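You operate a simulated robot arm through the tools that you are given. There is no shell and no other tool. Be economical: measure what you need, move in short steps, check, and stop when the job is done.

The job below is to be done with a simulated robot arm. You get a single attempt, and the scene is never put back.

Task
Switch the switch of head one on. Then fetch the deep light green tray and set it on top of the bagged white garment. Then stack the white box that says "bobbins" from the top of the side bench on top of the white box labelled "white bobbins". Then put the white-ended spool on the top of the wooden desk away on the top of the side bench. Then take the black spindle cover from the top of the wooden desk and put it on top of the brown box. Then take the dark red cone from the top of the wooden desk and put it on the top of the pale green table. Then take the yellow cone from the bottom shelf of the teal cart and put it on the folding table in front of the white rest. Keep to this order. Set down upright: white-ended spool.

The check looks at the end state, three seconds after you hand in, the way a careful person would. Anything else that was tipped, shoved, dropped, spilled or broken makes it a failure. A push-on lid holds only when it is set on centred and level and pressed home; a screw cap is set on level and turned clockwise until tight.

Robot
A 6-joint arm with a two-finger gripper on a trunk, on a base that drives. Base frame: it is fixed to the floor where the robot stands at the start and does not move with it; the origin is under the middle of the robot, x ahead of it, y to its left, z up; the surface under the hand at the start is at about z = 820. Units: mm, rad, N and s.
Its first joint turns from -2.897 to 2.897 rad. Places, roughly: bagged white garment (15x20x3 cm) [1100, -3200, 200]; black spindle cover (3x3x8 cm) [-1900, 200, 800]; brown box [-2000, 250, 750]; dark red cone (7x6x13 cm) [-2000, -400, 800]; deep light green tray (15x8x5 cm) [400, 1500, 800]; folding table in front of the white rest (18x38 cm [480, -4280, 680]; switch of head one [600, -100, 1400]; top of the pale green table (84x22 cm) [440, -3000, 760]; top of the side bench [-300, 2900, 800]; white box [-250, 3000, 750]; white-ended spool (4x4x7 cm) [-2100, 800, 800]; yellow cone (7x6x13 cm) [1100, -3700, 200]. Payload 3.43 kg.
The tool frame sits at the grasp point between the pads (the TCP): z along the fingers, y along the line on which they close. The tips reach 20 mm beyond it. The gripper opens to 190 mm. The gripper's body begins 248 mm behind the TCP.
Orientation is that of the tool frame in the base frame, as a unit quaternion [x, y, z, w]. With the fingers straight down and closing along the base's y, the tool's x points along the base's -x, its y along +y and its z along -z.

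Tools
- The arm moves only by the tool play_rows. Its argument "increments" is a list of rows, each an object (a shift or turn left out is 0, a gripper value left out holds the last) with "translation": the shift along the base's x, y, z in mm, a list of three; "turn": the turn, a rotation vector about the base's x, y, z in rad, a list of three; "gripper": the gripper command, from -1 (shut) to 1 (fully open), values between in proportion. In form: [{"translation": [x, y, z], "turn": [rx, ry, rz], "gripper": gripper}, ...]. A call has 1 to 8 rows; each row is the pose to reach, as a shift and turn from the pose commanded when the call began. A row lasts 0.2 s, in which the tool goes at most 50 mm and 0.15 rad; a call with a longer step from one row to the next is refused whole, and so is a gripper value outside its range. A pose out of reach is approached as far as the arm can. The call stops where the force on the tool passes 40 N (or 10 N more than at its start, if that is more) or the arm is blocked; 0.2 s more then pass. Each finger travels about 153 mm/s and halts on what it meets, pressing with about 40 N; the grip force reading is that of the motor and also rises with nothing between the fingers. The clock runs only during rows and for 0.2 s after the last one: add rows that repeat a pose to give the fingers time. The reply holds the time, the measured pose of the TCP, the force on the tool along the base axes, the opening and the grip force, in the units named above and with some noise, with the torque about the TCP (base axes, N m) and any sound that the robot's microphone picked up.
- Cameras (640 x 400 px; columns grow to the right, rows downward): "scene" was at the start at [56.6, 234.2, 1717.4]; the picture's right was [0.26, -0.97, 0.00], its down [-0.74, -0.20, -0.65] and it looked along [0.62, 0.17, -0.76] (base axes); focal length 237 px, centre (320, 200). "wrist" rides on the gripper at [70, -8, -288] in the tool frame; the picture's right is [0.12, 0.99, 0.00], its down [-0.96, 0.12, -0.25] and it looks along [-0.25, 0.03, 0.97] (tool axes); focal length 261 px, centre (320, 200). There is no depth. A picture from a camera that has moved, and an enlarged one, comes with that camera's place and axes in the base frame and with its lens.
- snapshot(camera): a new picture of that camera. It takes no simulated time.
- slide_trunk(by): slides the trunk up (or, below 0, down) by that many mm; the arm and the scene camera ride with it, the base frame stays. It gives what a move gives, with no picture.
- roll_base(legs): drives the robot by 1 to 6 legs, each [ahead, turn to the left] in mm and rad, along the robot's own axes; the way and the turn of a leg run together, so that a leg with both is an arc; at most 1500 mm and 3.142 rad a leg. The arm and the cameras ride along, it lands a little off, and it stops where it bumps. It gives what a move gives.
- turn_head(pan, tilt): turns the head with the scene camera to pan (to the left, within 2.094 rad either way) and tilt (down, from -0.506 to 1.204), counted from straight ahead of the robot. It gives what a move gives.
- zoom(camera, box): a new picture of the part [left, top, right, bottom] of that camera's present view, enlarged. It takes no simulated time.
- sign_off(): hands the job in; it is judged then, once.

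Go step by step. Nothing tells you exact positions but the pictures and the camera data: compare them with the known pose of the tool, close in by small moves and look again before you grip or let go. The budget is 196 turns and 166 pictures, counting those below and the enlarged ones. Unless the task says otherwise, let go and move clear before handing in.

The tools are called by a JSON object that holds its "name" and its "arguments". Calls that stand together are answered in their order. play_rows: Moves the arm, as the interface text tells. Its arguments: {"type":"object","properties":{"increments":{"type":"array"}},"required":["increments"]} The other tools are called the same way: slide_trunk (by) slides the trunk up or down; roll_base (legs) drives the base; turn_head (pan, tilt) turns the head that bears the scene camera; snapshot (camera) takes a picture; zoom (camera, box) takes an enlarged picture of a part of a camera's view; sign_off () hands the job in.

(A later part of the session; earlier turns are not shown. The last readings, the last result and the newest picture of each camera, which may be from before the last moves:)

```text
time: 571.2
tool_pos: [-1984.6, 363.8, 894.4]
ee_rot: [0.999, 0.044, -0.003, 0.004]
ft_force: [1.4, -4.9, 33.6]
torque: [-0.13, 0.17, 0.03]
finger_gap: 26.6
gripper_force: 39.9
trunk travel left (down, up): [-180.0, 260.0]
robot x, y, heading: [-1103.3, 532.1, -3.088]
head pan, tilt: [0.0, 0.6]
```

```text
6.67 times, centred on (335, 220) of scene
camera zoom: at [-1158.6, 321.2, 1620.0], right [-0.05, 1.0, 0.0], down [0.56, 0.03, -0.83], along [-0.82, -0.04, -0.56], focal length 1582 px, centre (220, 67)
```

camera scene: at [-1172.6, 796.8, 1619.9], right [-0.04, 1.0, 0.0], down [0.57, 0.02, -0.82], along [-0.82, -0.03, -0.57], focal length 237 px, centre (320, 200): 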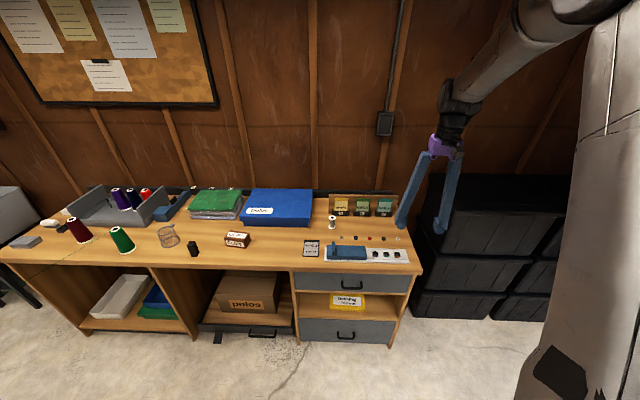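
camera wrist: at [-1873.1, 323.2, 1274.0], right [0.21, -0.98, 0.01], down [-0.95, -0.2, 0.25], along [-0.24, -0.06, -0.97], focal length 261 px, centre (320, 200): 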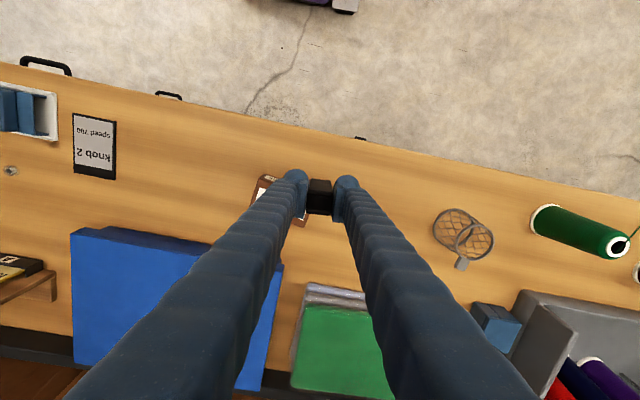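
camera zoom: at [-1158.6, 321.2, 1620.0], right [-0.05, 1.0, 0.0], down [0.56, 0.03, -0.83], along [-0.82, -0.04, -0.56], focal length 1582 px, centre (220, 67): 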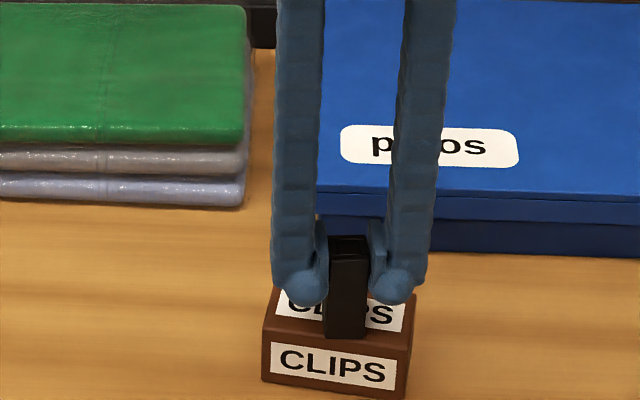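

The cover sits at the box's front edge; I'll lift slightly and shift it 12 mm further back, then set down again.

{"name": "play_rows", "arguments": {"increments": [{"translation": [0, 0, 12]}, {"translation": [-12, 0, 14]}, {"translation": [-12, 0, 14]}, {"translation": [-12, 0, 6]}, {"translation": [-12, 0, 1]}]}}

{"name": "zoom", "arguments": {"camera": "scene", "box": [300, 190, 370, 250]}}

```text
time: 572.4
tool_pos: [-1994.8, 365.7, 894.4]
ee_rot: [0.999, 0.044, -0.004, 0.003]
ft_force: [5.1, 2.0, 27.7]
torque: [0.08, -0.11, 0.02]
finger_gap: 26.5
gripper_force: 39.8
trunk travel left (down, up): [-180.0, 260.0]
robot x, y, heading: [-1104.1, 537.1, -3.085]
head pan, tilt: [0.0, 0.6]
```

```text
6.67 times, centred on (335, 220) of scene
camera zoom: at [-1158.7, 321.5, 1620.2], right [-0.05, 1.0, 0.0], down [0.56, 0.03, -0.83], along [-0.82, -0.04, -0.56], focal length 1582 px, centre (220, 67)
```

zoom: 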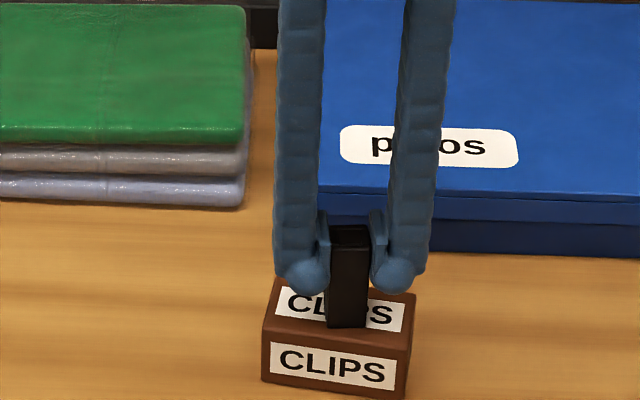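

Now centred on the box. Releasing and rising.

{"name": "play_rows", "arguments": {"increments": [{"translation": [0, 0, 2], "gripper": -0.65}, {"translation": [0, 0, 2], "gripper": -0.5}, {"translation": [0, 0, 2], "gripper": -0.35}, {"translation": [0, 0, 2], "gripper": -0.3}, {"translation": [0, 0, 45]}, {"translation": [0, 0, 90]}, {"translation": [0, 0, 135]}, {"translation": [0, 0, 170]}]}}

{"name": "turn_head", "arguments": {"pan": 0.3, "tilt": 0.6}}

{"name": "snapshot", "arguments": {"camera": "scene"}}

```text
time: 574.2
tool_pos: [-1992.7, 366.8, 1061.3]
ee_rot: [0.999, 0.044, -0.001, 0.003]
ft_force: [-0.7, 0.6, 0.1]
torque: [0.0, 0.07, 0.01]
finger_gap: 66.4
gripper_force: 0.1
trunk travel left (down, up): [-180.0, 260.0]
robot x, y, heading: [-1104.4, 536.3, -3.081]
head pan, tilt: [0.0, 0.6]
```

```text
time: 575.0
tool_pos: [-1995.4, 366.4, 1059.2]
ee_rot: [0.999, 0.044, 0.0, 0.003]
ft_force: [-0.7, -0.6, -0.1]
torque: [0.02, 0.04, -0.02]
finger_gap: 66.4
gripper_force: 0.2
trunk travel left (down, up): [-180.0, 260.0]
robot x, y, heading: [-1104.1, 538.5, -3.087]
head pan, tilt: [0.3, 0.6]
```

```text
44 pictures are left
camera scene: at [-1156.5, 295.2, 1619.6], right [-0.35, 0.94, 0.0], down [0.53, 0.2, -0.82], along [-0.77, -0.29, -0.57], focal length 237 px, centre (320, 200)
```

scene: 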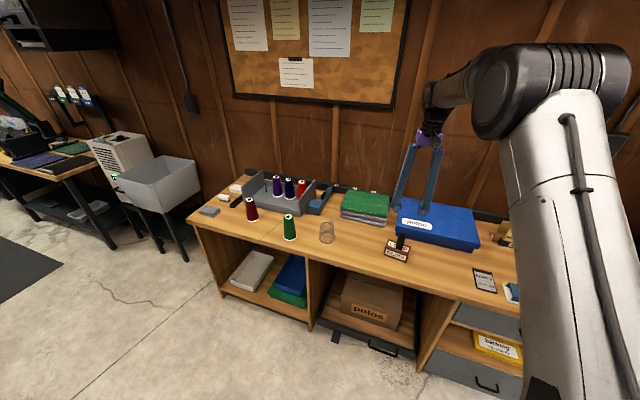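

The cover stands on the brown box. Now the dark red cone near (-1968,-402): shifting the base along the desk.

{"name": "play_rows", "arguments": {"increments": [{"translation": [45, 0, 10]}, {"translation": [90, 0, 10]}, {"translation": [135, 0, 10]}, {"translation": [180, 0, 10]}]}}

{"name": "roll_base", "arguments": {"legs": [[0, 1.2]]}}

{"name": "roll_base", "arguments": {"legs": [[0, 0.31], [850, 0]]}}

{"name": "roll_base", "arguments": {"legs": [[0, -1.2]]}}

{"name": "roll_base", "arguments": {"legs": [[0, -0.3]]}}

{"name": "snapshot", "arguments": {"camera": "wrist"}}

```text
time: 576.0
tool_pos: [-1815.1, 366.4, 1068.8]
ee_rot: [0.999, 0.044, -0.001, 0.003]
ft_force: [0.2, 0.7, 0.8]
torque: [-0.01, 0.08, 0.02]
finger_gap: 66.7
gripper_force: 0.0
trunk travel left (down, up): [-180.0, 260.0]
robot x, y, heading: [-1104.1, 534.1, -3.089]
head pan, tilt: [0.3, 0.6]
```

```text
time: 580.9
tool_pos: [-1226.6, -190.6, 1067.8]
ee_rot: [0.807, 0.59, 0.001, 0.004]
ft_force: [-0.3, -0.6, -0.2]
torque: [0.03, -0.06, 0.0]
finger_gap: 66.2
gripper_force: 0.1
trunk travel left (down, up): [-180.0, 260.0]
robot x, y, heading: [-1175.3, 558.0, -1.927]
head pan, tilt: [0.3, 0.6]
```

```text
time: 588.5
tool_pos: [-1018.8, -1047.2, 1067.8]
ee_rot: [0.701, 0.713, 0.001, 0.003]
ft_force: [0.1, -0.7, -0.7]
torque: [0.04, -0.01, -0.02]
finger_gap: 66.6
gripper_force: 0.0
trunk travel left (down, up): [-180.0, 260.0]
robot x, y, heading: [-1206.9, -324.3, -1.599]
head pan, tilt: [0.3, 0.6]
```

```text
time: 593.5
tool_pos: [-1809.5, -773.8, 1068.9]
ee_rot: [0.98, 0.201, 0.0, 0.003]
ft_force: [-1.0, 0.8, 0.4]
torque: [-0.07, -0.03, -0.01]
finger_gap: 66.4
gripper_force: 0.1
trunk travel left (down, up): [-180.0, 260.0]
robot x, y, heading: [-1186.9, -394.1, -2.769]
head pan, tilt: [0.3, 0.6]
```

```text
time: 595.2
tool_pos: [-1897.0, -569.5, 1068.8]
ee_rot: [0.999, 0.05, -0.001, 0.002]
ft_force: [-0.3, -0.2, -0.4]
torque: [0.02, -0.01, -0.02]
finger_gap: 66.1
gripper_force: 0.1
trunk travel left (down, up): [-180.0, 260.0]
robot x, y, heading: [-1182.5, -413.5, -3.08]
head pan, tilt: [0.3, 0.6]
```

```text
43 pictures are left
camera wrist: at [-1826.7, -553.3, 1357.0], right [0.22, -0.98, 0.01], down [-0.95, -0.21, 0.25], along [-0.24, -0.06, -0.97], focal length 261 px, centre (320, 200)
```

wrist: 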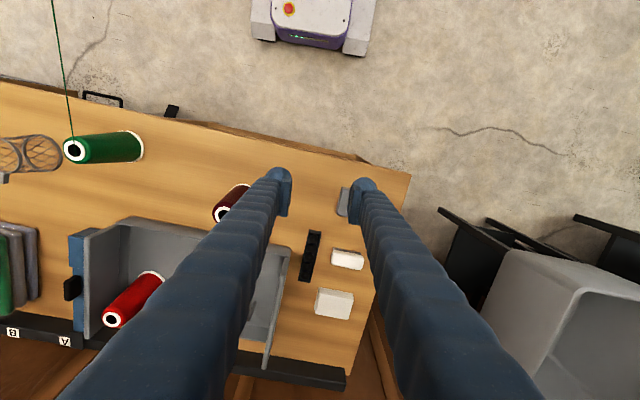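

The dark red cone is under my left finger's view. Positioning above it with a wider opening.

{"name": "play_rows", "arguments": {"increments": [{"translation": [-20, 42, 0], "gripper": 0.05}, {"translation": [-40, 85, 0]}, {"translation": [-55, 128, 0]}, {"translation": [-62, 166, 0]}, {"translation": [-62, 166, 0]}]}}

{"name": "zoom", "arguments": {"camera": "wrist", "box": [200, 80, 440, 260]}}

```text
time: 596.4
tool_pos: [-1959.8, -400.4, 1070.0]
ee_rot: [0.999, 0.05, -0.001, 0.003]
ft_force: [0.0, 0.5, 0.1]
torque: [-0.08, -0.01, 0.01]
finger_gap: 99.8
gripper_force: 0.1
trunk travel left (down, up): [-180.0, 260.0]
robot x, y, heading: [-1186.3, -413.6, -3.077]
head pan, tilt: [0.3, 0.6]
```

```text
2.22 times, centred on (320, 170) of wrist
camera zoom: at [-1890.0, -385.7, 1357.6], right [0.22, -0.98, 0.01], down [-0.95, -0.21, 0.25], along [-0.24, -0.06, -0.97], focal length 579 px, centre (320, 267)
```

zoom: 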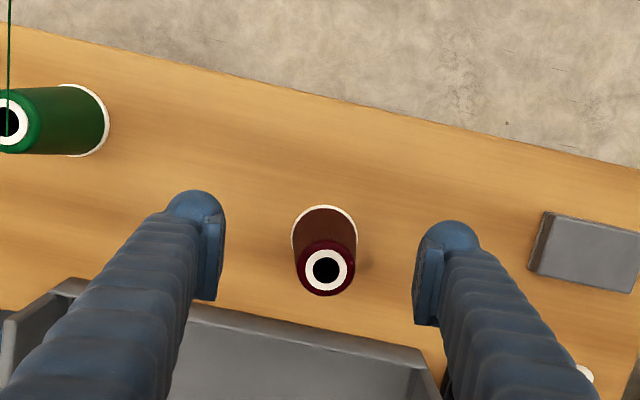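

{"name": "play_rows", "arguments": {"increments": [{"translation": [-20, -10, -20]}, {"translation": [-37, -17, -45]}, {"translation": [-37, -17, -90]}, {"translation": [-37, -17, -135]}, {"translation": [-37, -17, -175]}, {"translation": [-37, -17, -208]}, {"translation": [-37, -17, -208]}]}}

{"name": "play_rows", "arguments": {"increments": [{"gripper": -0.2}, {"gripper": -0.4}, {"gripper": -1}, {"gripper": -1}, {"gripper": -1}, {"translation": [0, 0, 20], "gripper": -1}, {"translation": [0, 0, 45]}]}}

{"name": "zoom", "arguments": {"camera": "wrist", "box": [200, 80, 440, 260]}}

```text
time: 598.0
tool_pos: [-1996.6, -419.5, 862.5]
ee_rot: [0.999, 0.051, 0.0, 0.003]
ft_force: [-0.1, -0.2, -0.5]
torque: [-0.01, -0.01, 0.0]
finger_gap: 99.8
gripper_force: 0.0
trunk travel left (down, up): [-180.0, 260.0]
robot x, y, heading: [-1186.1, -412.4, -3.076]
head pan, tilt: [0.3, 0.6]
```

```text
time: 599.6
tool_pos: [-1996.0, -420.4, 908.3]
ee_rot: [0.999, 0.05, -0.001, 0.003]
ft_force: [0.7, -0.3, -1.5]
torque: [0.02, 0.04, 0.04]
finger_gap: 55.1
gripper_force: 40.4
trunk travel left (down, up): [-180.0, 260.0]
robot x, y, heading: [-1184.8, -414.3, -3.075]
head pan, tilt: [0.3, 0.6]
```

```text
2.22 times, centred on (320, 170) of wrist
camera zoom: at [-1926.2, -404.2, 1195.0], right [0.22, -0.98, 0.01], down [-0.95, -0.21, 0.25], along [-0.24, -0.06, -0.97], focal length 579 px, centre (320, 267)
```

zoom: 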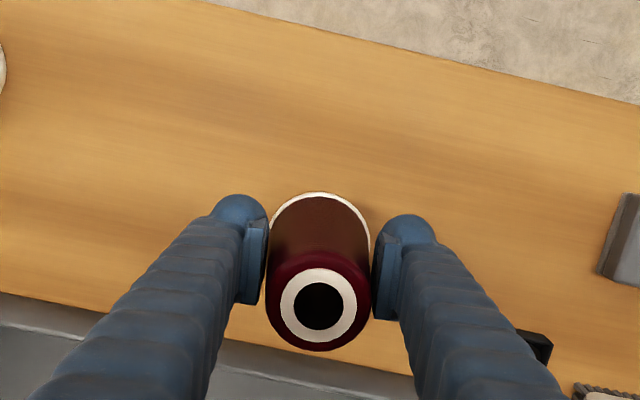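

Dark red cone is held. Carrying it to the pale green table.

{"name": "play_rows", "arguments": {"increments": [{"translation": [20, 0, 45]}, {"translation": [50, 0, 90]}, {"translation": [85, 0, 130]}, {"translation": [120, 0, 165]}]}}

{"name": "roll_base", "arguments": {"legs": [[100, 0]]}}

```text
refused: row 2 steps farther than a row can; nothing moved
```

```text
time: 601.0
tool_pos: [-2098.4, -428.6, 905.5]
ee_rot: [0.999, 0.05, -0.001, 0.003]
ft_force: [2.0, -0.1, -2.7]
torque: [-0.01, -0.28, -0.05]
finger_gap: 55.3
gripper_force: 40.0
trunk travel left (down, up): [-180.0, 260.0]
robot x, y, heading: [-1289.4, -416.3, -3.075]
head pan, tilt: [0.3, 0.6]
```

The arm rows were refused but the base moved forward; I must check what is near the held cone before lifting.

{"name": "snapshot", "arguments": {"camera": "wrist"}}

{"name": "turn_head", "arguments": {"pan": 0.1, "tilt": 0.6}}

{"name": "zoom", "arguments": {"camera": "scene", "box": [220, 100, 460, 280]}}

```text
40 pictures are left
camera wrist: at [-2029.6, -412.1, 1193.6], right [0.22, -0.98, 0.01], down [-0.95, -0.21, 0.25], along [-0.24, -0.06, -0.97], focal length 261 px, centre (320, 200)
```

wrist: 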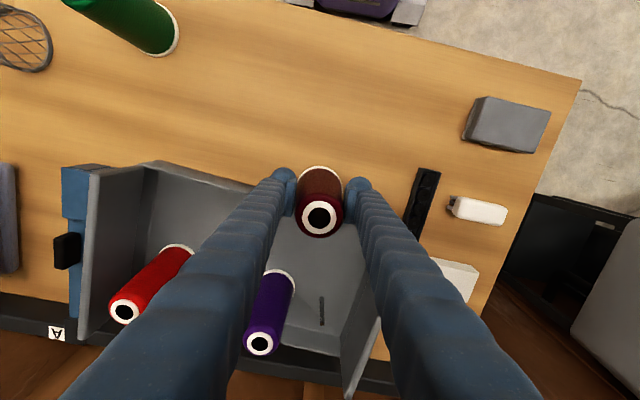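

```text
time: 601.7
tool_pos: [-2099.7, -427.1, 905.7]
ee_rot: [0.999, 0.05, -0.001, 0.003]
ft_force: [-0.5, -0.3, -1.1]
torque: [0.03, 0.0, 0.02]
finger_gap: 55.2
gripper_force: 39.8
trunk travel left (down, up): [-180.0, 260.0]
robot x, y, heading: [-1289.8, -422.6, -3.073]
head pan, tilt: [0.099, 0.6]
```

```text
2.22 times, centred on (340, 190) of scene
camera zoom: at [-1342.5, -643.0, 1619.6], right [-0.17, 0.99, 0.0], down [0.56, 0.09, -0.82], along [-0.81, -0.14, -0.57], focal length 527 px, centre (276, 222)
```

zoom: 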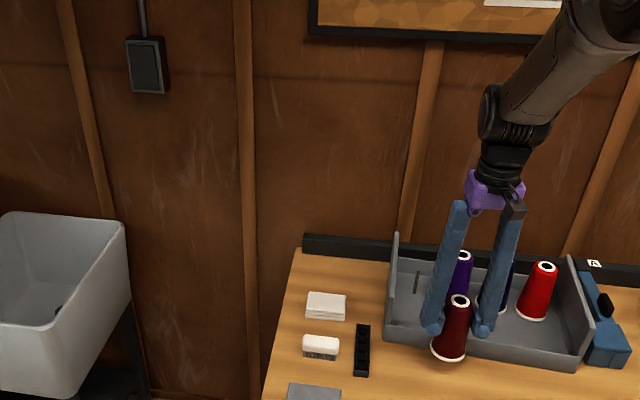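

Nothing touched; the tray's neighbours are upright. Lifting straight up, then leaving.

{"name": "play_rows", "arguments": {"increments": [{"translation": [0, 0, 40]}, {"translation": [0, 0, 80]}, {"translation": [0, 0, 120]}, {"translation": [0, 0, 165]}, {"translation": [40, 0, 170]}, {"translation": [85, 0, 170]}, {"translation": [130, 0, 170]}]}}

{"name": "roll_base", "arguments": {"legs": [[-100, 0], [0, 1.2]]}}

{"name": "roll_base", "arguments": {"legs": [[0, 0.61]]}}

{"name": "slide_trunk", "arguments": {"by": -130}}

{"name": "roll_base", "arguments": {"legs": [[1450, 0], [1370, 0]]}}

{"name": "roll_base", "arguments": {"legs": [[0, 1.23]]}}

```text
time: 603.3
tool_pos: [-1968.0, -430.2, 1076.5]
ee_rot: [0.999, 0.05, -0.001, 0.002]
ft_force: [-0.7, -0.1, -2.0]
torque: [-0.02, 0.06, -0.01]
finger_gap: 55.2
gripper_force: 40.2
trunk travel left (down, up): [-180.0, 260.0]
robot x, y, heading: [-1287.7, -419.7, -3.069]
head pan, tilt: [0.099, 0.6]
```

```text
time: 609.2
tool_pos: [-1434.4, -1050.7, 1075.7]
ee_rot: [0.799, 0.601, 0.0, 0.003]
ft_force: [0.3, 0.1, -0.5]
torque: [-0.13, -0.02, 0.01]
finger_gap: 55.1
gripper_force: 40.2
trunk travel left (down, up): [-180.0, 260.0]
robot x, y, heading: [-1261.3, -395.6, -1.898]
head pan, tilt: [0.099, 0.6]
```

```text
time: 612.0
tool_pos: [-1030.0, -1030.2, 1077.3]
ee_rot: [0.583, 0.812, 0.002, 0.001]
ft_force: [-1.1, -0.4, -3.2]
torque: [0.05, 0.06, 0.03]
finger_gap: 55.4
gripper_force: 39.5
trunk travel left (down, up): [-180.0, 260.0]
robot x, y, heading: [-1300.0, -399.2, -1.286]
head pan, tilt: [0.099, 0.6]
```

```text
time: 613.6
tool_pos: [-1029.4, -1029.0, 946.3]
ee_rot: [0.583, 0.812, 0.002, 0.002]
ft_force: [0.2, 0.3, -2.1]
torque: [0.0, 0.04, 0.01]
finger_gap: 55.4
gripper_force: 40.3
trunk travel left (down, up): [-50.0, 390.0]
robot x, y, heading: [-1300.2, -403.0, -1.288]
head pan, tilt: [0.099, 0.6]
```

```text
time: 632.4
tool_pos: [-337.7, -3763.0, 948.3]
ee_rot: [0.601, 0.799, 0.001, 0.003]
ft_force: [0.9, -0.3, -1.7]
torque: [0.03, 0.05, 0.02]
finger_gap: 54.9
gripper_force: 40.1
trunk travel left (down, up): [-50.0, 390.0]
robot x, y, heading: [-582.6, -3120.8, -1.335]
head pan, tilt: [0.099, 0.6]
```

```text
time: 637.5
tool_pos: [109.7, -3107.8, 948.6]
ee_rot: [0.027, 1.0, 0.003, 0.001]
ft_force: [0.6, 1.4, -1.4]
torque: [0.0, 0.01, -0.04]
finger_gap: 54.7
gripper_force: 40.0
trunk travel left (down, up): [-50.0, 390.0]
robot x, y, heading: [-579.0, -3204.2, -0.1]
head pan, tilt: [0.099, 0.6]
```

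{"name": "roll_base", "arguments": {"legs": [[230, 0]]}}

{"name": "snapshot", "arguments": {"camera": "wrist"}}

{"name": "snapshot", "arguments": {"camera": "scene"}}

```text
time: 639.6
tool_pos: [341.2, -3133.9, 947.5]
ee_rot: [0.03, 1.0, 0.003, 0.001]
ft_force: [-0.4, -0.9, -1.6]
torque: [-0.01, 0.0, 0.02]
finger_gap: 54.5
gripper_force: 40.0
trunk travel left (down, up): [-50.0, 390.0]
robot x, y, heading: [-354.1, -3225.3, -0.096]
head pan, tilt: [0.099, 0.6]
```

```text
38 pictures are left
camera wrist: at [270.0, -3139.8, 1235.7], right [-0.06, 1.0, 0.01], down [0.97, 0.06, 0.25], along [0.25, 0.02, -0.97], focal length 261 px, centre (320, 200)
```

wrist: 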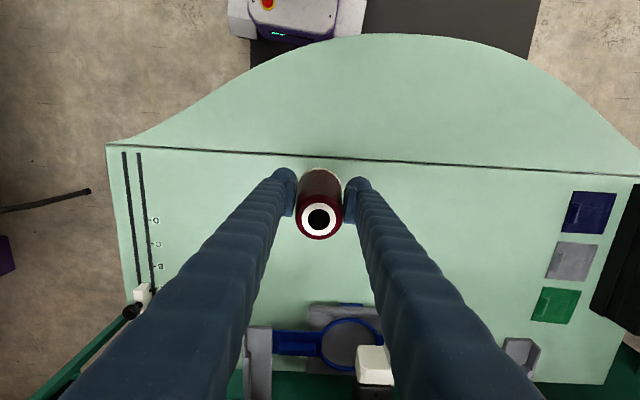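

```text
37 pictures are left
camera scene: at [-259.2, -3015.5, 1491.6], right [0.0, -1.0, 0.0], down [-0.57, 0.0, -0.82], along [0.82, 0.0, -0.57], focal length 237 px, centre (320, 200)
```

scene: 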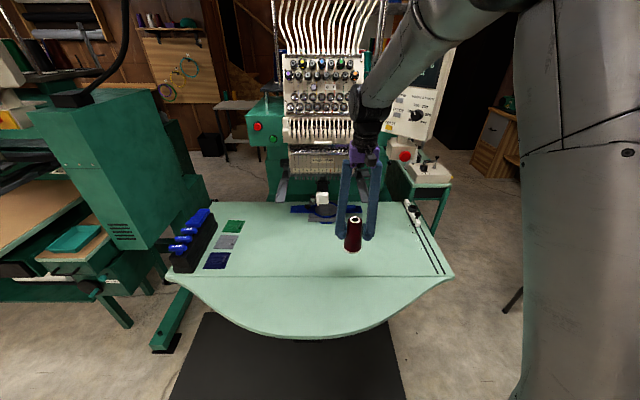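

Placing the cone on the clear middle of the table's rear board at about (430,-3090).

{"name": "play_rows", "arguments": {"increments": [{"translation": [30, 15, -15]}, {"translation": [60, 30, -30]}, {"translation": [89, 44, -45]}, {"translation": [89, 44, -80]}, {"translation": [89, 44, -100]}, {"translation": [89, 44, -112]}, {"translation": [89, 44, -118]}, {"translation": [89, 44, -122]}]}}

{"name": "play_rows", "arguments": {"increments": [{"translation": [0, 0, -3]}, {"translation": [0, 0, -6]}, {"translation": [0, 0, -9]}, {"translation": [0, 0, -12]}]}}

```text
time: 641.4
tool_pos: [431.6, -3087.8, 833.6]
ee_rot: [0.029, 1.0, 0.003, 0.004]
ft_force: [-10.8, -0.6, 19.4]
torque: [-0.2, 0.1, -0.11]
finger_gap: 54.6
gripper_force: 39.7
trunk travel left (down, up): [-50.0, 390.0]
robot x, y, heading: [-350.1, -3229.2, -0.099]
head pan, tilt: [0.099, 0.6]
stopped in row 8: the force on the tool passed its limit at 44 N (the readings are from after the stop); the commanded pose is now the measured one
```

```text
time: 641.9
tool_pos: [433.2, -3088.0, 832.4]
ee_rot: [0.029, 1.0, 0.003, 0.006]
ft_force: [-7.0, -1.0, 22.7]
torque: [-0.25, 0.06, -0.12]
finger_gap: 54.4
gripper_force: 40.1
trunk travel left (down, up): [-50.0, 390.0]
robot x, y, heading: [-353.6, -3229.5, -0.101]
head pan, tilt: [0.099, 0.6]
stopped in row 2: the force on the tool passed its limit at 45 N (the readings are from after the stop); the commanded pose is now the measured one
```

{"name": "play_rows", "arguments": {"increments": [{"translation": [0, 0, 2], "gripper": -0.4}, {"translation": [0, 0, 2], "gripper": -0.3}, {"translation": [0, 0, 2], "gripper": -0.1}, {"translation": [0, 0, 2], "gripper": 0.05}, {"translation": [0, 0, 2], "gripper": 0.05}, {"translation": [0, 0, 50]}, {"translation": [0, 0, 95]}, {"translation": [0, 0, 140]}]}}

{"name": "snapshot", "arguments": {"camera": "wrist"}}

```text
time: 643.6
tool_pos: [432.4, -3091.8, 970.0]
ee_rot: [0.03, 1.0, 0.004, 0.006]
ft_force: [-0.6, 0.1, 0.2]
torque: [0.0, 0.04, 0.02]
finger_gap: 99.9
gripper_force: 0.0
trunk travel left (down, up): [-50.0, 390.0]
robot x, y, heading: [-351.2, -3229.3, -0.096]
head pan, tilt: [0.099, 0.6]
```

```text
36 pictures are left
camera wrist: at [359.4, -3099.0, 1257.6], right [-0.06, 1.0, 0.01], down [0.96, 0.06, 0.26], along [0.26, 0.02, -0.97], focal length 261 px, centre (320, 200)
```

wrist: 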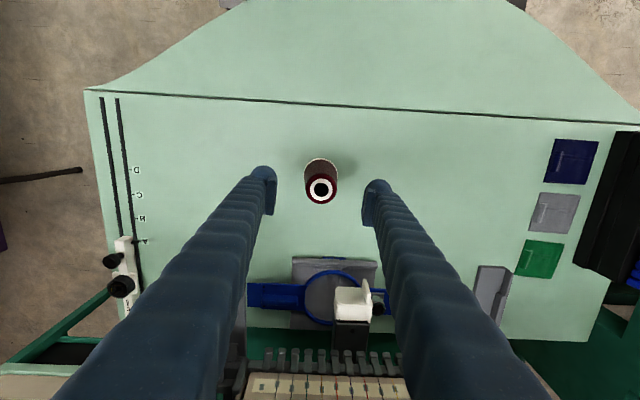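

The dark red cone stands on the pale green table. Last item: the yellow cone on the cart's bottom shelf; returning to the corridor.

{"name": "roll_base", "arguments": {"legs": [[-250, 0], [0, -0.93]]}}

{"name": "roll_base", "arguments": {"legs": [[640, 0], [0, 1.0]]}}

```text
time: 649.5
tool_pos: [-20.5, -3749.5, 970.8]
ee_rot: [0.474, 0.88, 0.002, 0.005]
ft_force: [-0.2, 1.0, 0.0]
torque: [-0.03, -0.04, 0.01]
finger_gap: 99.9
gripper_force: 0.0
trunk travel left (down, up): [-50.0, 390.0]
robot x, y, heading: [-544.5, -3167.1, -1.028]
head pan, tilt: [0.099, 0.6]
```

```text
time: 658.0
tool_pos: [566.7, -3618.1, 967.9]
ee_rot: [0.011, 1.0, 0.004, 0.004]
ft_force: [0.8, 0.0, -0.1]
torque: [0.02, 0.0, 0.0]
finger_gap: 99.7
gripper_force: 0.2
trunk travel left (down, up): [-50.0, 390.0]
robot x, y, heading: [-211.9, -3787.5, -0.066]
head pan, tilt: [0.099, 0.6]
```

{"name": "play_rows", "arguments": {"increments": [{"translation": [-5, -45, 0]}, {"translation": [-10, -90, 0]}, {"translation": [-15, -135, 0]}, {"translation": [-20, -180, 0]}, {"translation": [-25, -225, 0]}, {"translation": [-30, -265, 0]}]}}

{"name": "roll_base", "arguments": {"legs": [[0, -0.07], [620, 0], [0, 0.1]]}}

{"name": "snapshot", "arguments": {"camera": "wrist"}}

```text
time: 659.4
tool_pos: [538.7, -3881.4, 963.6]
ee_rot: [0.01, 1.0, 0.004, 0.005]
ft_force: [-0.3, -0.3, 0.0]
torque: [0.07, 0.0, 0.0]
finger_gap: 99.8
gripper_force: 0.0
trunk travel left (down, up): [-50.0, 390.0]
robot x, y, heading: [-210.3, -3786.7, -0.063]
head pan, tilt: [0.099, 0.6]
```

```text
time: 665.3
tool_pos: [1168.1, -3939.5, 963.8]
ee_rot: [-0.005, 1.0, 0.005, 0.004]
ft_force: [0.6, 0.5, -0.1]
torque: [0.05, 0.01, 0.0]
finger_gap: 99.9
gripper_force: 0.0
trunk travel left (down, up): [-50.0, 390.0]
robot x, y, heading: [417.4, -3876.9, -0.029]
head pan, tilt: [0.099, 0.6]
```

```text
35 pictures are left
camera wrist: at [1095.6, -3952.2, 1250.8], right [-0.13, 0.99, 0.01], down [0.96, 0.12, 0.26], along [0.25, 0.04, -0.97], focal length 261 px, centre (320, 200)
```

wrist: 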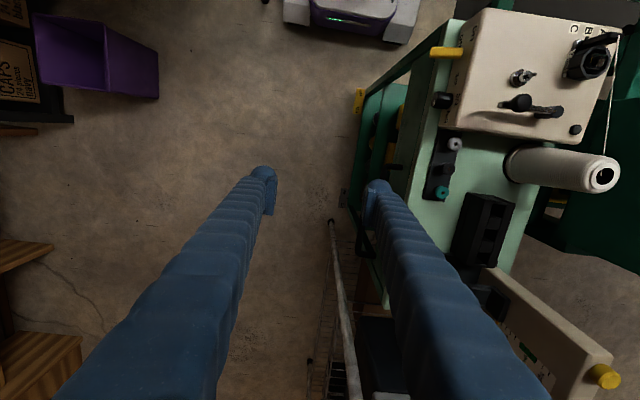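

{"name": "play_rows", "arguments": {"increments": [{"translation": [-36, -12, -28], "turn": [0, 0, 0.1]}, {"translation": [-72, -24, -56], "turn": [0, 0, 0.2]}, {"translation": [-108, -36, -84], "turn": [0, 0, 0.3]}, {"translation": [-144, -45, -112], "turn": [0, 0, 0.4]}, {"translation": [-180, -50, -140], "turn": [0, 0, 0.5]}, {"translation": [-216, -50, -170], "turn": [0, 0, 0.6]}, {"translation": [-252, -50, -200], "turn": [0, 0, 0.7]}, {"translation": [-288, -50, -230], "turn": [0, 0, 0.8]}]}}

{"name": "play_rows", "arguments": {"increments": [{"translation": [10, 10, 0], "turn": [0.086, -0.084, 0]}, {"translation": [20, 20, 0], "turn": [0.172, -0.167, 0]}, {"translation": [30, 30, 0], "turn": [0.258, -0.251, 0]}]}}

```text
time: 667.1
tool_pos: [881.2, -3990.0, 735.6]
ee_rot: [-0.395, 0.919, 0.006, 0.003]
ft_force: [0.9, -0.4, 0.3]
torque: [-0.01, 0.01, 0.0]
finger_gap: 99.6
gripper_force: 0.1
trunk travel left (down, up): [-50.0, 390.0]
robot x, y, heading: [412.7, -3882.4, -0.03]
head pan, tilt: [0.099, 0.6]
```

```text
time: 668.1
tool_pos: [882.8, -3949.1, 731.9]
ee_rot: [-0.379, 0.909, 0.102, 0.142]
ft_force: [-1.1, -0.9, -0.4]
torque: [0.04, -0.03, -0.01]
finger_gap: 99.9
gripper_force: 0.0
trunk travel left (down, up): [-50.0, 390.0]
robot x, y, heading: [411.3, -3879.9, -0.034]
head pan, tilt: [0.099, 0.6]
stopped in row 3: the arm was blocked; the commanded pose is now the measured one
```

{"name": "play_rows", "arguments": {"increments": [{"translation": [5, 8, 0], "turn": [0.05, -0.05, 0]}, {"translation": [10, 16, 0], "turn": [0.1, -0.1, 0]}, {"translation": [15, 24, 0], "turn": [0.15, -0.15, 0]}, {"translation": [20, 32, 0], "turn": [0.2, -0.2, 0]}]}}

{"name": "turn_head", "arguments": {"pan": 0.0, "tilt": 0.9}}

{"name": "snapshot", "arguments": {"camera": "scene"}}

```text
time: 669.1
tool_pos: [906.1, -3918.7, 755.0]
ee_rot: [-0.371, 0.876, 0.158, 0.263]
ft_force: [0.3, 0.6, 1.0]
torque: [-0.04, 0.03, 0.0]
finger_gap: 99.6
gripper_force: 0.0
out of reach, approached as far as the arm can: row 3, 4
trunk travel left (down, up): [-50.0, 390.0]
robot x, y, heading: [415.8, -3873.9, -0.026]
head pan, tilt: [0.099, 0.6]
```

```text
time: 669.9
tool_pos: [905.5, -3919.1, 753.6]
ee_rot: [-0.371, 0.876, 0.158, 0.263]
ft_force: [-0.3, -0.6, 0.9]
torque: [0.02, -0.01, -0.06]
finger_gap: 99.5
gripper_force: 0.0
trunk travel left (down, up): [-50.0, 390.0]
robot x, y, heading: [417.2, -3878.7, -0.035]
head pan, tilt: [0.0, 0.901]
```

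```text
34 pictures are left
camera scene: at [478.2, -3670.2, 1464.9], right [-0.03, -1.0, 0.0], down [-0.78, 0.03, -0.62], along [0.62, -0.02, -0.78], focal length 237 px, centre (320, 200)
```

scene: 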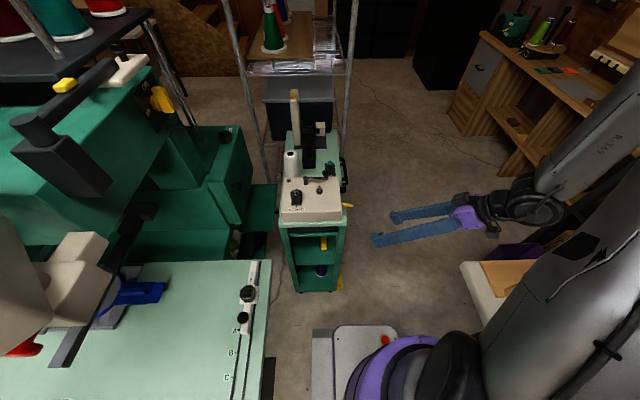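

{"name": "play_rows", "arguments": {"increments": [{"translation": [0, 0, -40]}, {"translation": [0, 0, -80]}, {"translation": [0, 0, -120]}, {"translation": [0, 0, -160]}, {"translation": [0, 0, -200]}]}}

{"name": "play_rows", "arguments": {"increments": [{"translation": [0, 0, -20], "turn": [0.07, -0.05, 0]}, {"translation": [0, 0, -40], "turn": [0.14, -0.1, 0]}, {"translation": [0, 0, -60], "turn": [0.21, -0.15, 0]}]}}

```text
time: 671.3
tool_pos: [989.6, -3973.1, 619.2]
ee_rot: [-0.379, 0.875, 0.165, 0.252]
ft_force: [-1.5, 0.7, 0.7]
torque: [-0.29, -0.13, -0.2]
finger_gap: 99.8
gripper_force: 0.0
out of reach, approached as far as the arm can: row 1, 2, 3, 4, 5
trunk travel left (down, up): [-50.0, 390.0]
robot x, y, heading: [412.3, -3877.0, -0.027]
head pan, tilt: [0.0, 0.901]
stopped in row 5: the arm was blocked; the commanded pose is now the measured one
```

```text
time: 672.1
tool_pos: [1010.7, -3995.4, 568.2]
ee_rot: [-0.361, 0.832, 0.242, 0.344]
ft_force: [0.4, 0.9, -0.6]
torque: [-0.16, 0.04, -0.03]
finger_gap: 99.6
gripper_force: 0.0
out of reach, approached as far as the arm can: row 1, 2, 3
trunk travel left (down, up): [-50.0, 390.0]
robot x, y, heading: [411.3, -3877.7, -0.027]
head pan, tilt: [0.0, 0.901]
```

{"name": "play_rows", "arguments": {"increments": [{"translation": [8, 10, -40]}, {"translation": [15, 25, -80]}, {"translation": [22, 40, -120]}, {"translation": [30, 60, -155]}]}}

{"name": "snapshot", "arguments": {"camera": "wrist"}}

```text
time: 673.1
tool_pos: [1073.2, -3957.6, 415.3]
ee_rot: [-0.361, 0.832, 0.249, 0.341]
ft_force: [-0.9, -1.1, 0.5]
torque: [-0.05, 0.02, -0.03]
finger_gap: 99.6
gripper_force: 0.0
out of reach, approached as far as the arm can: row 1, 2, 3, 4
trunk travel left (down, up): [-50.0, 390.0]
robot x, y, heading: [413.6, -3878.1, -0.033]
head pan, tilt: [0.0, 0.901]
```

```text
33 pictures are left
camera wrist: at [932.9, -4183.9, 545.7], right [-0.83, 0.56, 0.08], down [0.3, 0.32, 0.9], along [0.48, 0.76, -0.44], focal length 261 px, centre (320, 200)
```

wrist: 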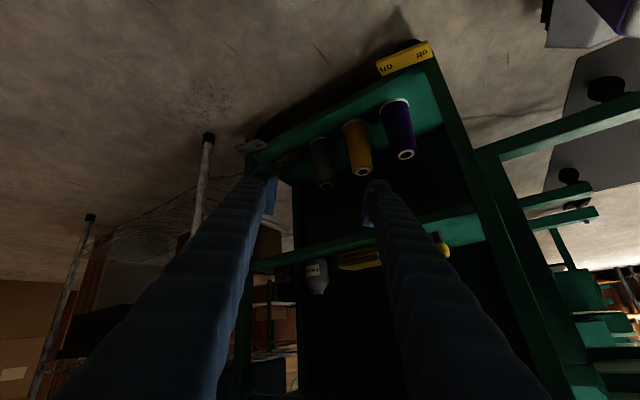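

The wrist view shows the bottom shelf: purple, yellow, navy cones in a row. I place the yellow cone's axis at about (1116,-3708), base z≈105, and the side opening reaches z≈400. Lowering and moving to a pre-grasp on the tool axis.

{"name": "slide_trunk", "arguments": {"by": -50}}

{"name": "play_rows", "arguments": {"increments": [{"translation": [-5, 30, -15], "gripper": -0.21}, {"translation": [-10, 60, -30]}, {"translation": [-15, 90, -45]}, {"translation": [-20, 120, -60]}]}}

{"name": "snapshot", "arguments": {"camera": "wrist"}}

```text
time: 674.0
tool_pos: [1072.9, -3957.3, 364.5]
ee_rot: [-0.362, 0.831, 0.249, 0.341]
ft_force: [-0.5, 0.6, -0.3]
torque: [0.01, 0.0, -0.02]
finger_gap: 99.7
gripper_force: 0.0
trunk travel left (down, up): [0.0, 440.0]
robot x, y, heading: [412.8, -3876.9, -0.033]
head pan, tilt: [0.0, 0.901]
```

```text
time: 675.0
tool_pos: [1092.4, -3852.4, 302.2]
ee_rot: [-0.36, 0.832, 0.269, 0.326]
ft_force: [1.0, -0.5, 0.3]
torque: [0.04, -0.02, -0.01]
finger_gap: 75.3
gripper_force: 0.1
out of reach, approached as far as the arm can: row 1, 2, 3, 4
trunk travel left (down, up): [0.0, 440.0]
robot x, y, heading: [413.4, -3878.8, -0.035]
head pan, tilt: [0.0, 0.901]
```

```text
32 pictures are left
camera wrist: at [962.7, -4086.2, 433.1], right [-0.83, 0.54, 0.12], down [0.33, 0.31, 0.89], along [0.44, 0.78, -0.43], focal length 261 px, centre (320, 200)
```

wrist: 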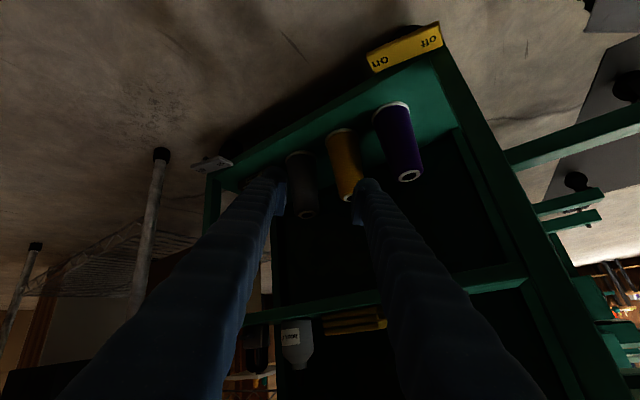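

The arm is near a limit and rolled slightly; I'll back the base 80 mm for more reach and level the gripper.

{"name": "roll_base", "arguments": {"legs": [[-90, 0]]}}

{"name": "play_rows", "arguments": {"increments": [{"translation": [15, 0, 0], "turn": [-0.033, -0.064, 0.06]}, {"translation": [30, 0, 0], "turn": [-0.066, -0.128, 0.12]}, {"translation": [45, 5, -5], "turn": [-0.098, -0.192, 0.181]}, {"translation": [50, 10, -10], "turn": [-0.098, -0.192, 0.181]}]}}

```text
time: 676.3
tool_pos: [1002.0, -3850.8, 303.0]
ee_rot: [-0.361, 0.831, 0.27, 0.326]
ft_force: [-0.9, 0.8, -0.3]
torque: [0.01, 0.01, 0.03]
finger_gap: 74.8
gripper_force: 0.1
trunk travel left (down, up): [0.0, 440.0]
robot x, y, heading: [322.7, -3874.2, -0.036]
head pan, tilt: [0.0, 0.901]
```

```text
time: 677.3
tool_pos: [1077.5, -3850.3, 291.5]
ee_rot: [-0.473, 0.773, 0.234, 0.351]
ft_force: [-0.4, 0.0, 0.9]
torque: [0.04, 0.0, 0.02]
finger_gap: 75.1
gripper_force: 0.0
out of reach, approached as far as the arm can: row 1, 2, 3, 4
trunk travel left (down, up): [0.0, 440.0]
robot x, y, heading: [320.1, -3874.9, -0.033]
head pan, tilt: [0.0, 0.901]
```

{"name": "roll_base", "arguments": {"legs": [[-28, 0]]}}

{"name": "snapshot", "arguments": {"camera": "wrist"}}

```text
time: 678.2
tool_pos: [1048.0, -3849.0, 290.8]
ee_rot: [-0.474, 0.773, 0.235, 0.351]
ft_force: [0.3, -0.5, -0.2]
torque: [0.01, 0.03, -0.03]
finger_gap: 74.7
gripper_force: 0.0
trunk travel left (down, up): [0.0, 440.0]
robot x, y, heading: [295.5, -3872.8, -0.028]
head pan, tilt: [0.0, 0.901]
```

```text
31 pictures are left
camera wrist: at [942.8, -4094.0, 422.0], right [-0.93, 0.37, -0.06], down [0.11, 0.42, 0.9], along [0.36, 0.83, -0.43], focal length 261 px, centre (320, 200)
```

wrist: 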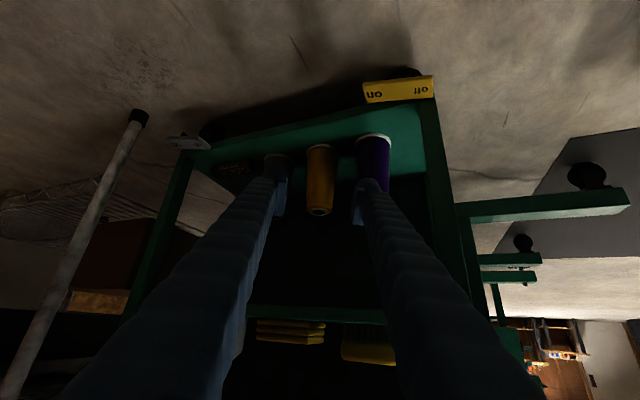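

Now the yellow cone is centred between the fingers. Advancing in short steps.

{"name": "play_rows", "arguments": {"increments": [{"translation": [10, 22, -16]}, {"translation": [20, 45, -33]}, {"translation": [30, 68, -50]}, {"translation": [38, 85, -62]}]}}

{"name": "snapshot", "arguments": {"camera": "wrist"}}

```text
time: 679.2
tool_pos: [1087.6, -3764.6, 228.1]
ee_rot: [-0.473, 0.773, 0.234, 0.351]
ft_force: [0.1, -0.1, 0.7]
torque: [0.01, 0.01, 0.03]
finger_gap: 75.1
gripper_force: 0.0
trunk travel left (down, up): [0.0, 440.0]
robot x, y, heading: [295.2, -3873.3, -0.03]
head pan, tilt: [0.0, 0.901]
```

```text
30 pictures are left
camera wrist: at [981.3, -4009.6, 360.6], right [-0.93, 0.37, -0.06], down [0.11, 0.42, 0.9], along [0.36, 0.83, -0.43], focal length 261 px, centre (320, 200)
```

wrist: 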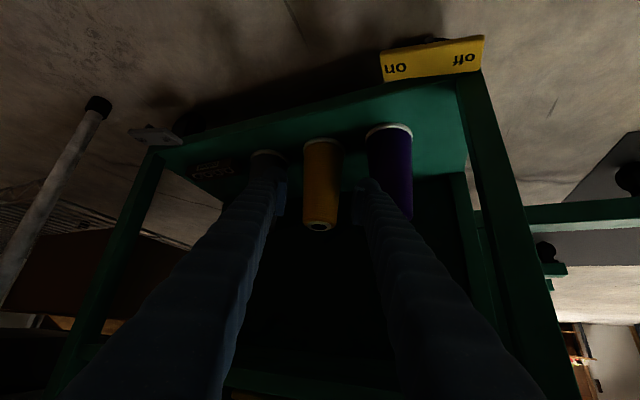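

{"name": "play_rows", "arguments": {"increments": [{"translation": [10, 22, -14]}, {"translation": [19, 45, -28]}, {"translation": [27, 65, -40]}, {"translation": [31, 74, -45]}, {"translation": [31, 74, -45]}]}}

{"name": "zoom", "arguments": {"camera": "wrist", "box": [220, 110, 420, 270]}}

```text
time: 680.4
tool_pos: [1117.4, -3689.4, 184.3]
ee_rot: [-0.473, 0.773, 0.234, 0.351]
ft_force: [-0.4, 0.1, -0.6]
torque: [-0.02, -0.03, 0.02]
finger_gap: 74.8
gripper_force: 0.1
trunk travel left (down, up): [0.0, 440.0]
robot x, y, heading: [293.6, -3877.9, -0.03]
head pan, tilt: [0.0, 0.901]
```

```text
2.50 times, centred on (320, 190) of wrist
camera zoom: at [1011.7, -3934.1, 315.0], right [-0.93, 0.37, -0.06], down [0.11, 0.42, 0.9], along [0.36, 0.83, -0.43], focal length 652 px, centre (320, 225)
```

zoom: 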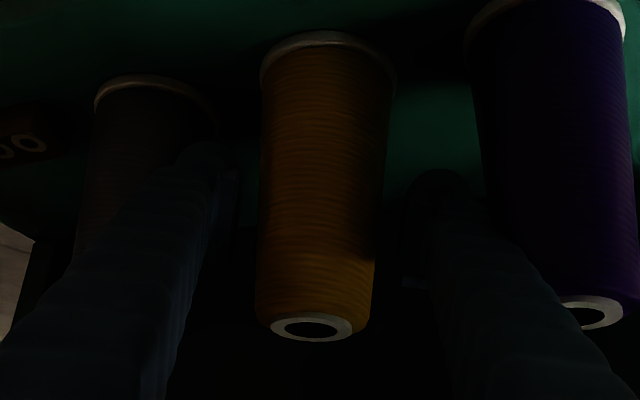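

The cone stands between the fingers. Closing.

{"name": "play_rows", "arguments": {"increments": [{"gripper": -0.35}, {"gripper": -0.45}, {"gripper": -0.6}, {"gripper": -1}, {"gripper": -1}, {"gripper": -1}]}}

{"name": "play_rows", "arguments": {"increments": [{"translation": [0, 0, 6]}, {"translation": [0, 0, 14]}, {"translation": [0, 0, 22]}, {"translation": [0, 0, 22]}]}}

{"name": "zoom", "arguments": {"camera": "wrist", "box": [220, 110, 420, 270]}}

```text
time: 681.8
tool_pos: [1117.2, -3689.4, 184.0]
ee_rot: [-0.474, 0.773, 0.235, 0.35]
ft_force: [0.4, -0.2, -0.5]
torque: [-0.03, 0.01, 0.01]
finger_gap: 55.9
gripper_force: 39.6
trunk travel left (down, up): [0.0, 440.0]
robot x, y, heading: [292.3, -3873.4, -0.033]
head pan, tilt: [0.0, 0.901]
```

```text
time: 682.8
tool_pos: [1117.3, -3688.7, 206.0]
ee_rot: [-0.474, 0.773, 0.235, 0.351]
ft_force: [-0.5, 0.4, -1.3]
torque: [-0.01, 0.07, -0.04]
finger_gap: 55.9
gripper_force: 40.4
trunk travel left (down, up): [0.0, 440.0]
robot x, y, heading: [293.6, -3878.4, -0.032]
head pan, tilt: [0.0, 0.901]
```

```text
2.50 times, centred on (320, 190) of wrist
camera zoom: at [1011.4, -3934.7, 337.3], right [-0.93, 0.37, -0.06], down [0.11, 0.43, 0.9], along [0.36, 0.83, -0.43], focal length 652 px, centre (320, 225)
```

zoom: 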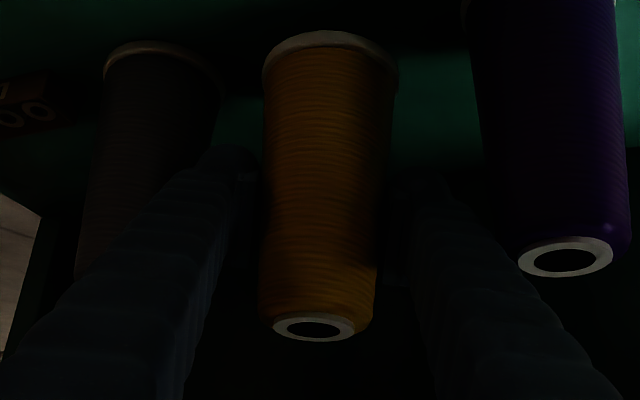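

The yellow cone is lifted. Raising a little more to clear the lip and withdrawing the way it came.

{"name": "play_rows", "arguments": {"increments": [{"translation": [0, 0, 20]}, {"translation": [-17, -36, 20]}, {"translation": [-34, -73, 22]}, {"translation": [-51, -110, 24]}, {"translation": [-68, -147, 26]}, {"translation": [-84, -183, 28]}, {"translation": [-84, -215, 50]}]}}

{"name": "snapshot", "arguments": {"camera": "wrist"}}

```text
time: 684.4
tool_pos: [1033.1, -3903.7, 253.2]
ee_rot: [-0.474, 0.773, 0.235, 0.351]
ft_force: [0.8, 1.1, -2.0]
torque: [0.01, -0.02, -0.01]
finger_gap: 55.6
gripper_force: 39.9
trunk travel left (down, up): [0.0, 440.0]
robot x, y, heading: [295.0, -3877.5, -0.036]
head pan, tilt: [0.0, 0.901]
```

```text
27 pictures are left
camera wrist: at [928.5, -4148.9, 383.6], right [-0.93, 0.37, -0.06], down [0.11, 0.42, 0.9], along [0.36, 0.83, -0.43], focal length 261 px, centre (320, 200)
```

wrist: 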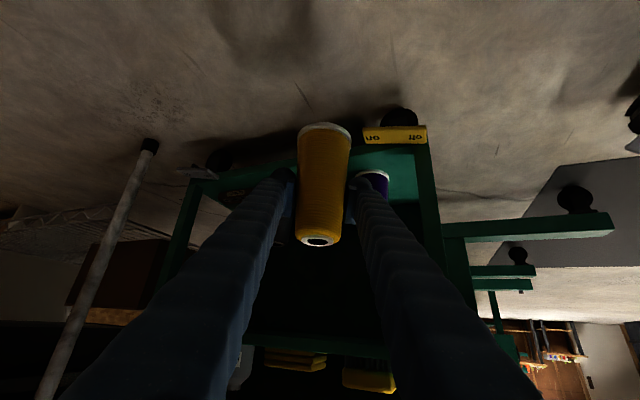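

The cone is out. I'll raise it with the trunk, then back along the corridor and turn so it comes over the folding table's free front area near (480,-4280).

{"name": "slide_trunk", "arguments": {"by": 300}}

{"name": "slide_trunk", "arguments": {"by": 140}}

{"name": "play_rows", "arguments": {"increments": [{"translation": [0, 0, 40]}, {"translation": [0, 0, 80]}, {"translation": [0, 0, 120]}]}}

```text
time: 687.4
tool_pos: [1034.6, -3904.6, 552.5]
ee_rot: [-0.474, 0.772, 0.235, 0.351]
ft_force: [-0.7, 0.1, -1.0]
torque: [0.03, -0.02, 0.0]
finger_gap: 56.0
gripper_force: 40.1
trunk travel left (down, up): [-300.0, 140.0]
robot x, y, heading: [291.6, -3874.4, -0.034]
head pan, tilt: [0.0, 0.901]
```

```text
time: 689.0
tool_pos: [1033.8, -3904.4, 692.2]
ee_rot: [-0.474, 0.773, 0.234, 0.35]
ft_force: [0.5, -0.3, -1.0]
torque: [0.01, 0.01, 0.0]
finger_gap: 56.0
gripper_force: 39.5
trunk travel left (down, up): [-440.0, 0.0]
robot x, y, heading: [293.0, -3874.6, -0.034]
head pan, tilt: [0.0, 0.901]
```

```text
time: 689.9
tool_pos: [1035.7, -3904.3, 812.6]
ee_rot: [-0.474, 0.773, 0.234, 0.351]
ft_force: [-0.3, 0.5, -1.3]
torque: [0.01, -0.09, -0.06]
finger_gap: 55.7
gripper_force: 40.3
trunk travel left (down, up): [-440.0, 0.0]
robot x, y, heading: [294.7, -3872.4, -0.032]
head pan, tilt: [0.0, 0.901]
```

{"name": "play_rows", "arguments": {"increments": [{"translation": [0, 0, 30]}, {"translation": [0, 0, 60]}]}}

{"name": "roll_base", "arguments": {"legs": [[0, -0.26], [-340, 0]]}}

{"name": "turn_head", "arguments": {"pan": -0.6, "tilt": 0.8}}

{"name": "snapshot", "arguments": {"camera": "scene"}}

```text
time: 690.5
tool_pos: [1035.5, -3906.4, 873.0]
ee_rot: [-0.473, 0.773, 0.234, 0.351]
ft_force: [0.3, -0.1, -2.1]
torque: [0.0, -0.04, -0.01]
finger_gap: 55.5
gripper_force: 40.1
trunk travel left (down, up): [-440.0, 0.0]
robot x, y, heading: [295.5, -3875.2, -0.028]
head pan, tilt: [0.0, 0.901]
```

```text
time: 694.5
tool_pos: [677.1, -3994.1, 873.7]
ee_rot: [-0.372, 0.826, 0.189, 0.378]
ft_force: [-0.3, 0.0, -1.3]
torque: [-0.03, 0.01, -0.03]
finger_gap: 55.6
gripper_force: 39.5
trunk travel left (down, up): [-440.0, 0.0]
robot x, y, heading: [-30.3, -3767.7, -0.29]
head pan, tilt: [0.0, 0.901]
```

```text
time: 695.5
tool_pos: [677.4, -3993.3, 873.4]
ee_rot: [-0.372, 0.827, 0.188, 0.378]
ft_force: [0.5, 0.3, -1.7]
torque: [-0.02, 0.0, 0.0]
finger_gap: 55.3
gripper_force: 39.7
trunk travel left (down, up): [-440.0, 0.0]
robot x, y, heading: [-33.9, -3772.1, -0.289]
head pan, tilt: [-0.6, 0.799]
```

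```text
26 pictures are left
camera scene: at [63.5, -3627.6, 1862.7], right [-0.78, -0.63, 0.0], down [-0.45, 0.56, -0.7], along [0.44, -0.54, -0.72], focal length 237 px, centre (320, 200)
```

scene: 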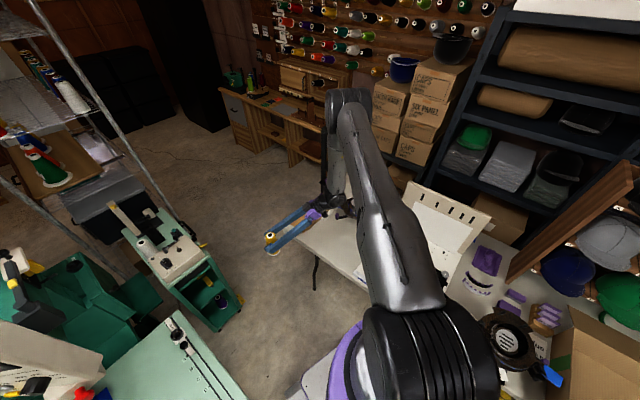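

{"name": "roll_base", "arguments": {"legs": [[0, -0.51]]}}

{"name": "snapshot", "arguments": {"camera": "wrist"}}

{"name": "turn_head", "arguments": {"pan": 0.1, "tilt": 0.8}}

{"name": "snapshot", "arguments": {"camera": "scene"}}

```text
time: 698.0
tool_pos: [480.4, -4309.7, 873.7]
ee_rot: [-0.153, 0.894, 0.088, 0.413]
ft_force: [-0.5, -0.6, -1.5]
torque: [0.02, -0.02, 0.0]
finger_gap: 55.4
gripper_force: 40.1
trunk travel left (down, up): [-440.0, 0.0]
robot x, y, heading: [-4.5, -3747.1, -0.791]
head pan, tilt: [-0.6, 0.799]
```

```text
25 pictures are left
camera wrist: at [236.0, -4414.3, 1004.1], right [-0.42, 0.91, -0.06], down [0.37, 0.23, 0.9], along [0.83, 0.35, -0.43], focal length 261 px, centre (320, 200)
```

wrist: 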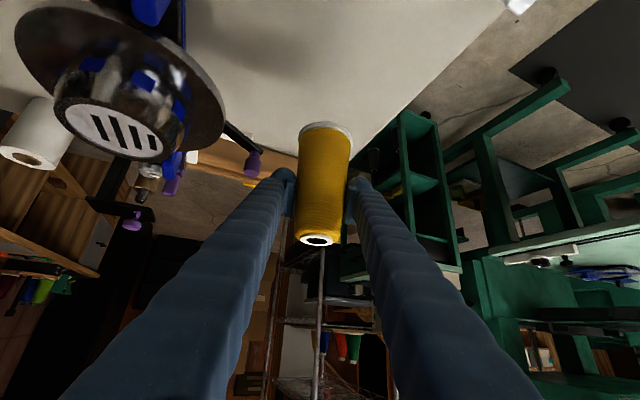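

```text
time: 699.1
tool_pos: [481.2, -4308.4, 873.8]
ee_rot: [-0.153, 0.894, 0.087, 0.413]
ft_force: [0.4, 0.5, -0.4]
torque: [-0.02, 0.05, 0.01]
finger_gap: 55.7
gripper_force: 40.1
trunk travel left (down, up): [-440.0, 0.0]
robot x, y, heading: [-8.6, -3744.8, -0.793]
head pan, tilt: [0.099, 0.799]
```

```text
24 pictures are left
camera scene: at [194.5, -3637.4, 1862.6], right [-0.64, -0.77, 0.0], down [-0.55, 0.46, -0.7], along [0.54, -0.45, -0.72], focal length 237 px, centre (320, 200)
```

scene: 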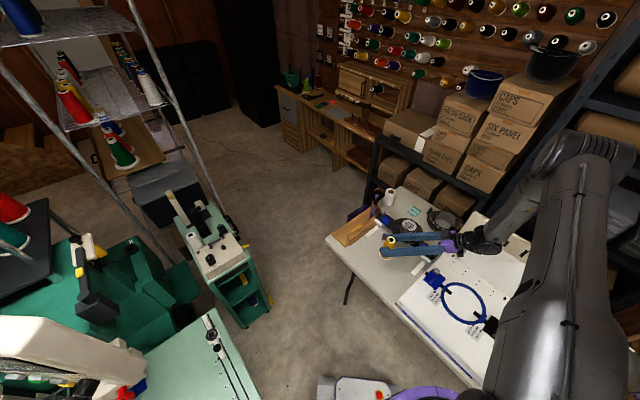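

{"name": "zoom", "arguments": {"camera": "scene", "box": [310, 170, 530, 350]}}

```text
2.22 times, centred on (420, 260) of scene
camera zoom: at [194.5, -3637.4, 1862.6], right [-0.64, -0.77, 0.0], down [-0.55, 0.46, -0.7], along [0.54, -0.45, -0.72], focal length 527 px, centre (98, 67)
```

zoom: 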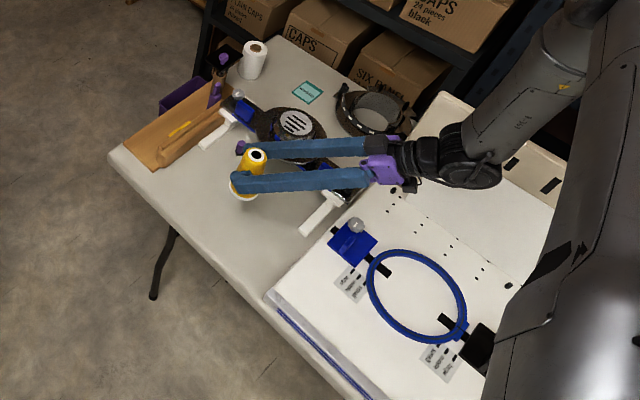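

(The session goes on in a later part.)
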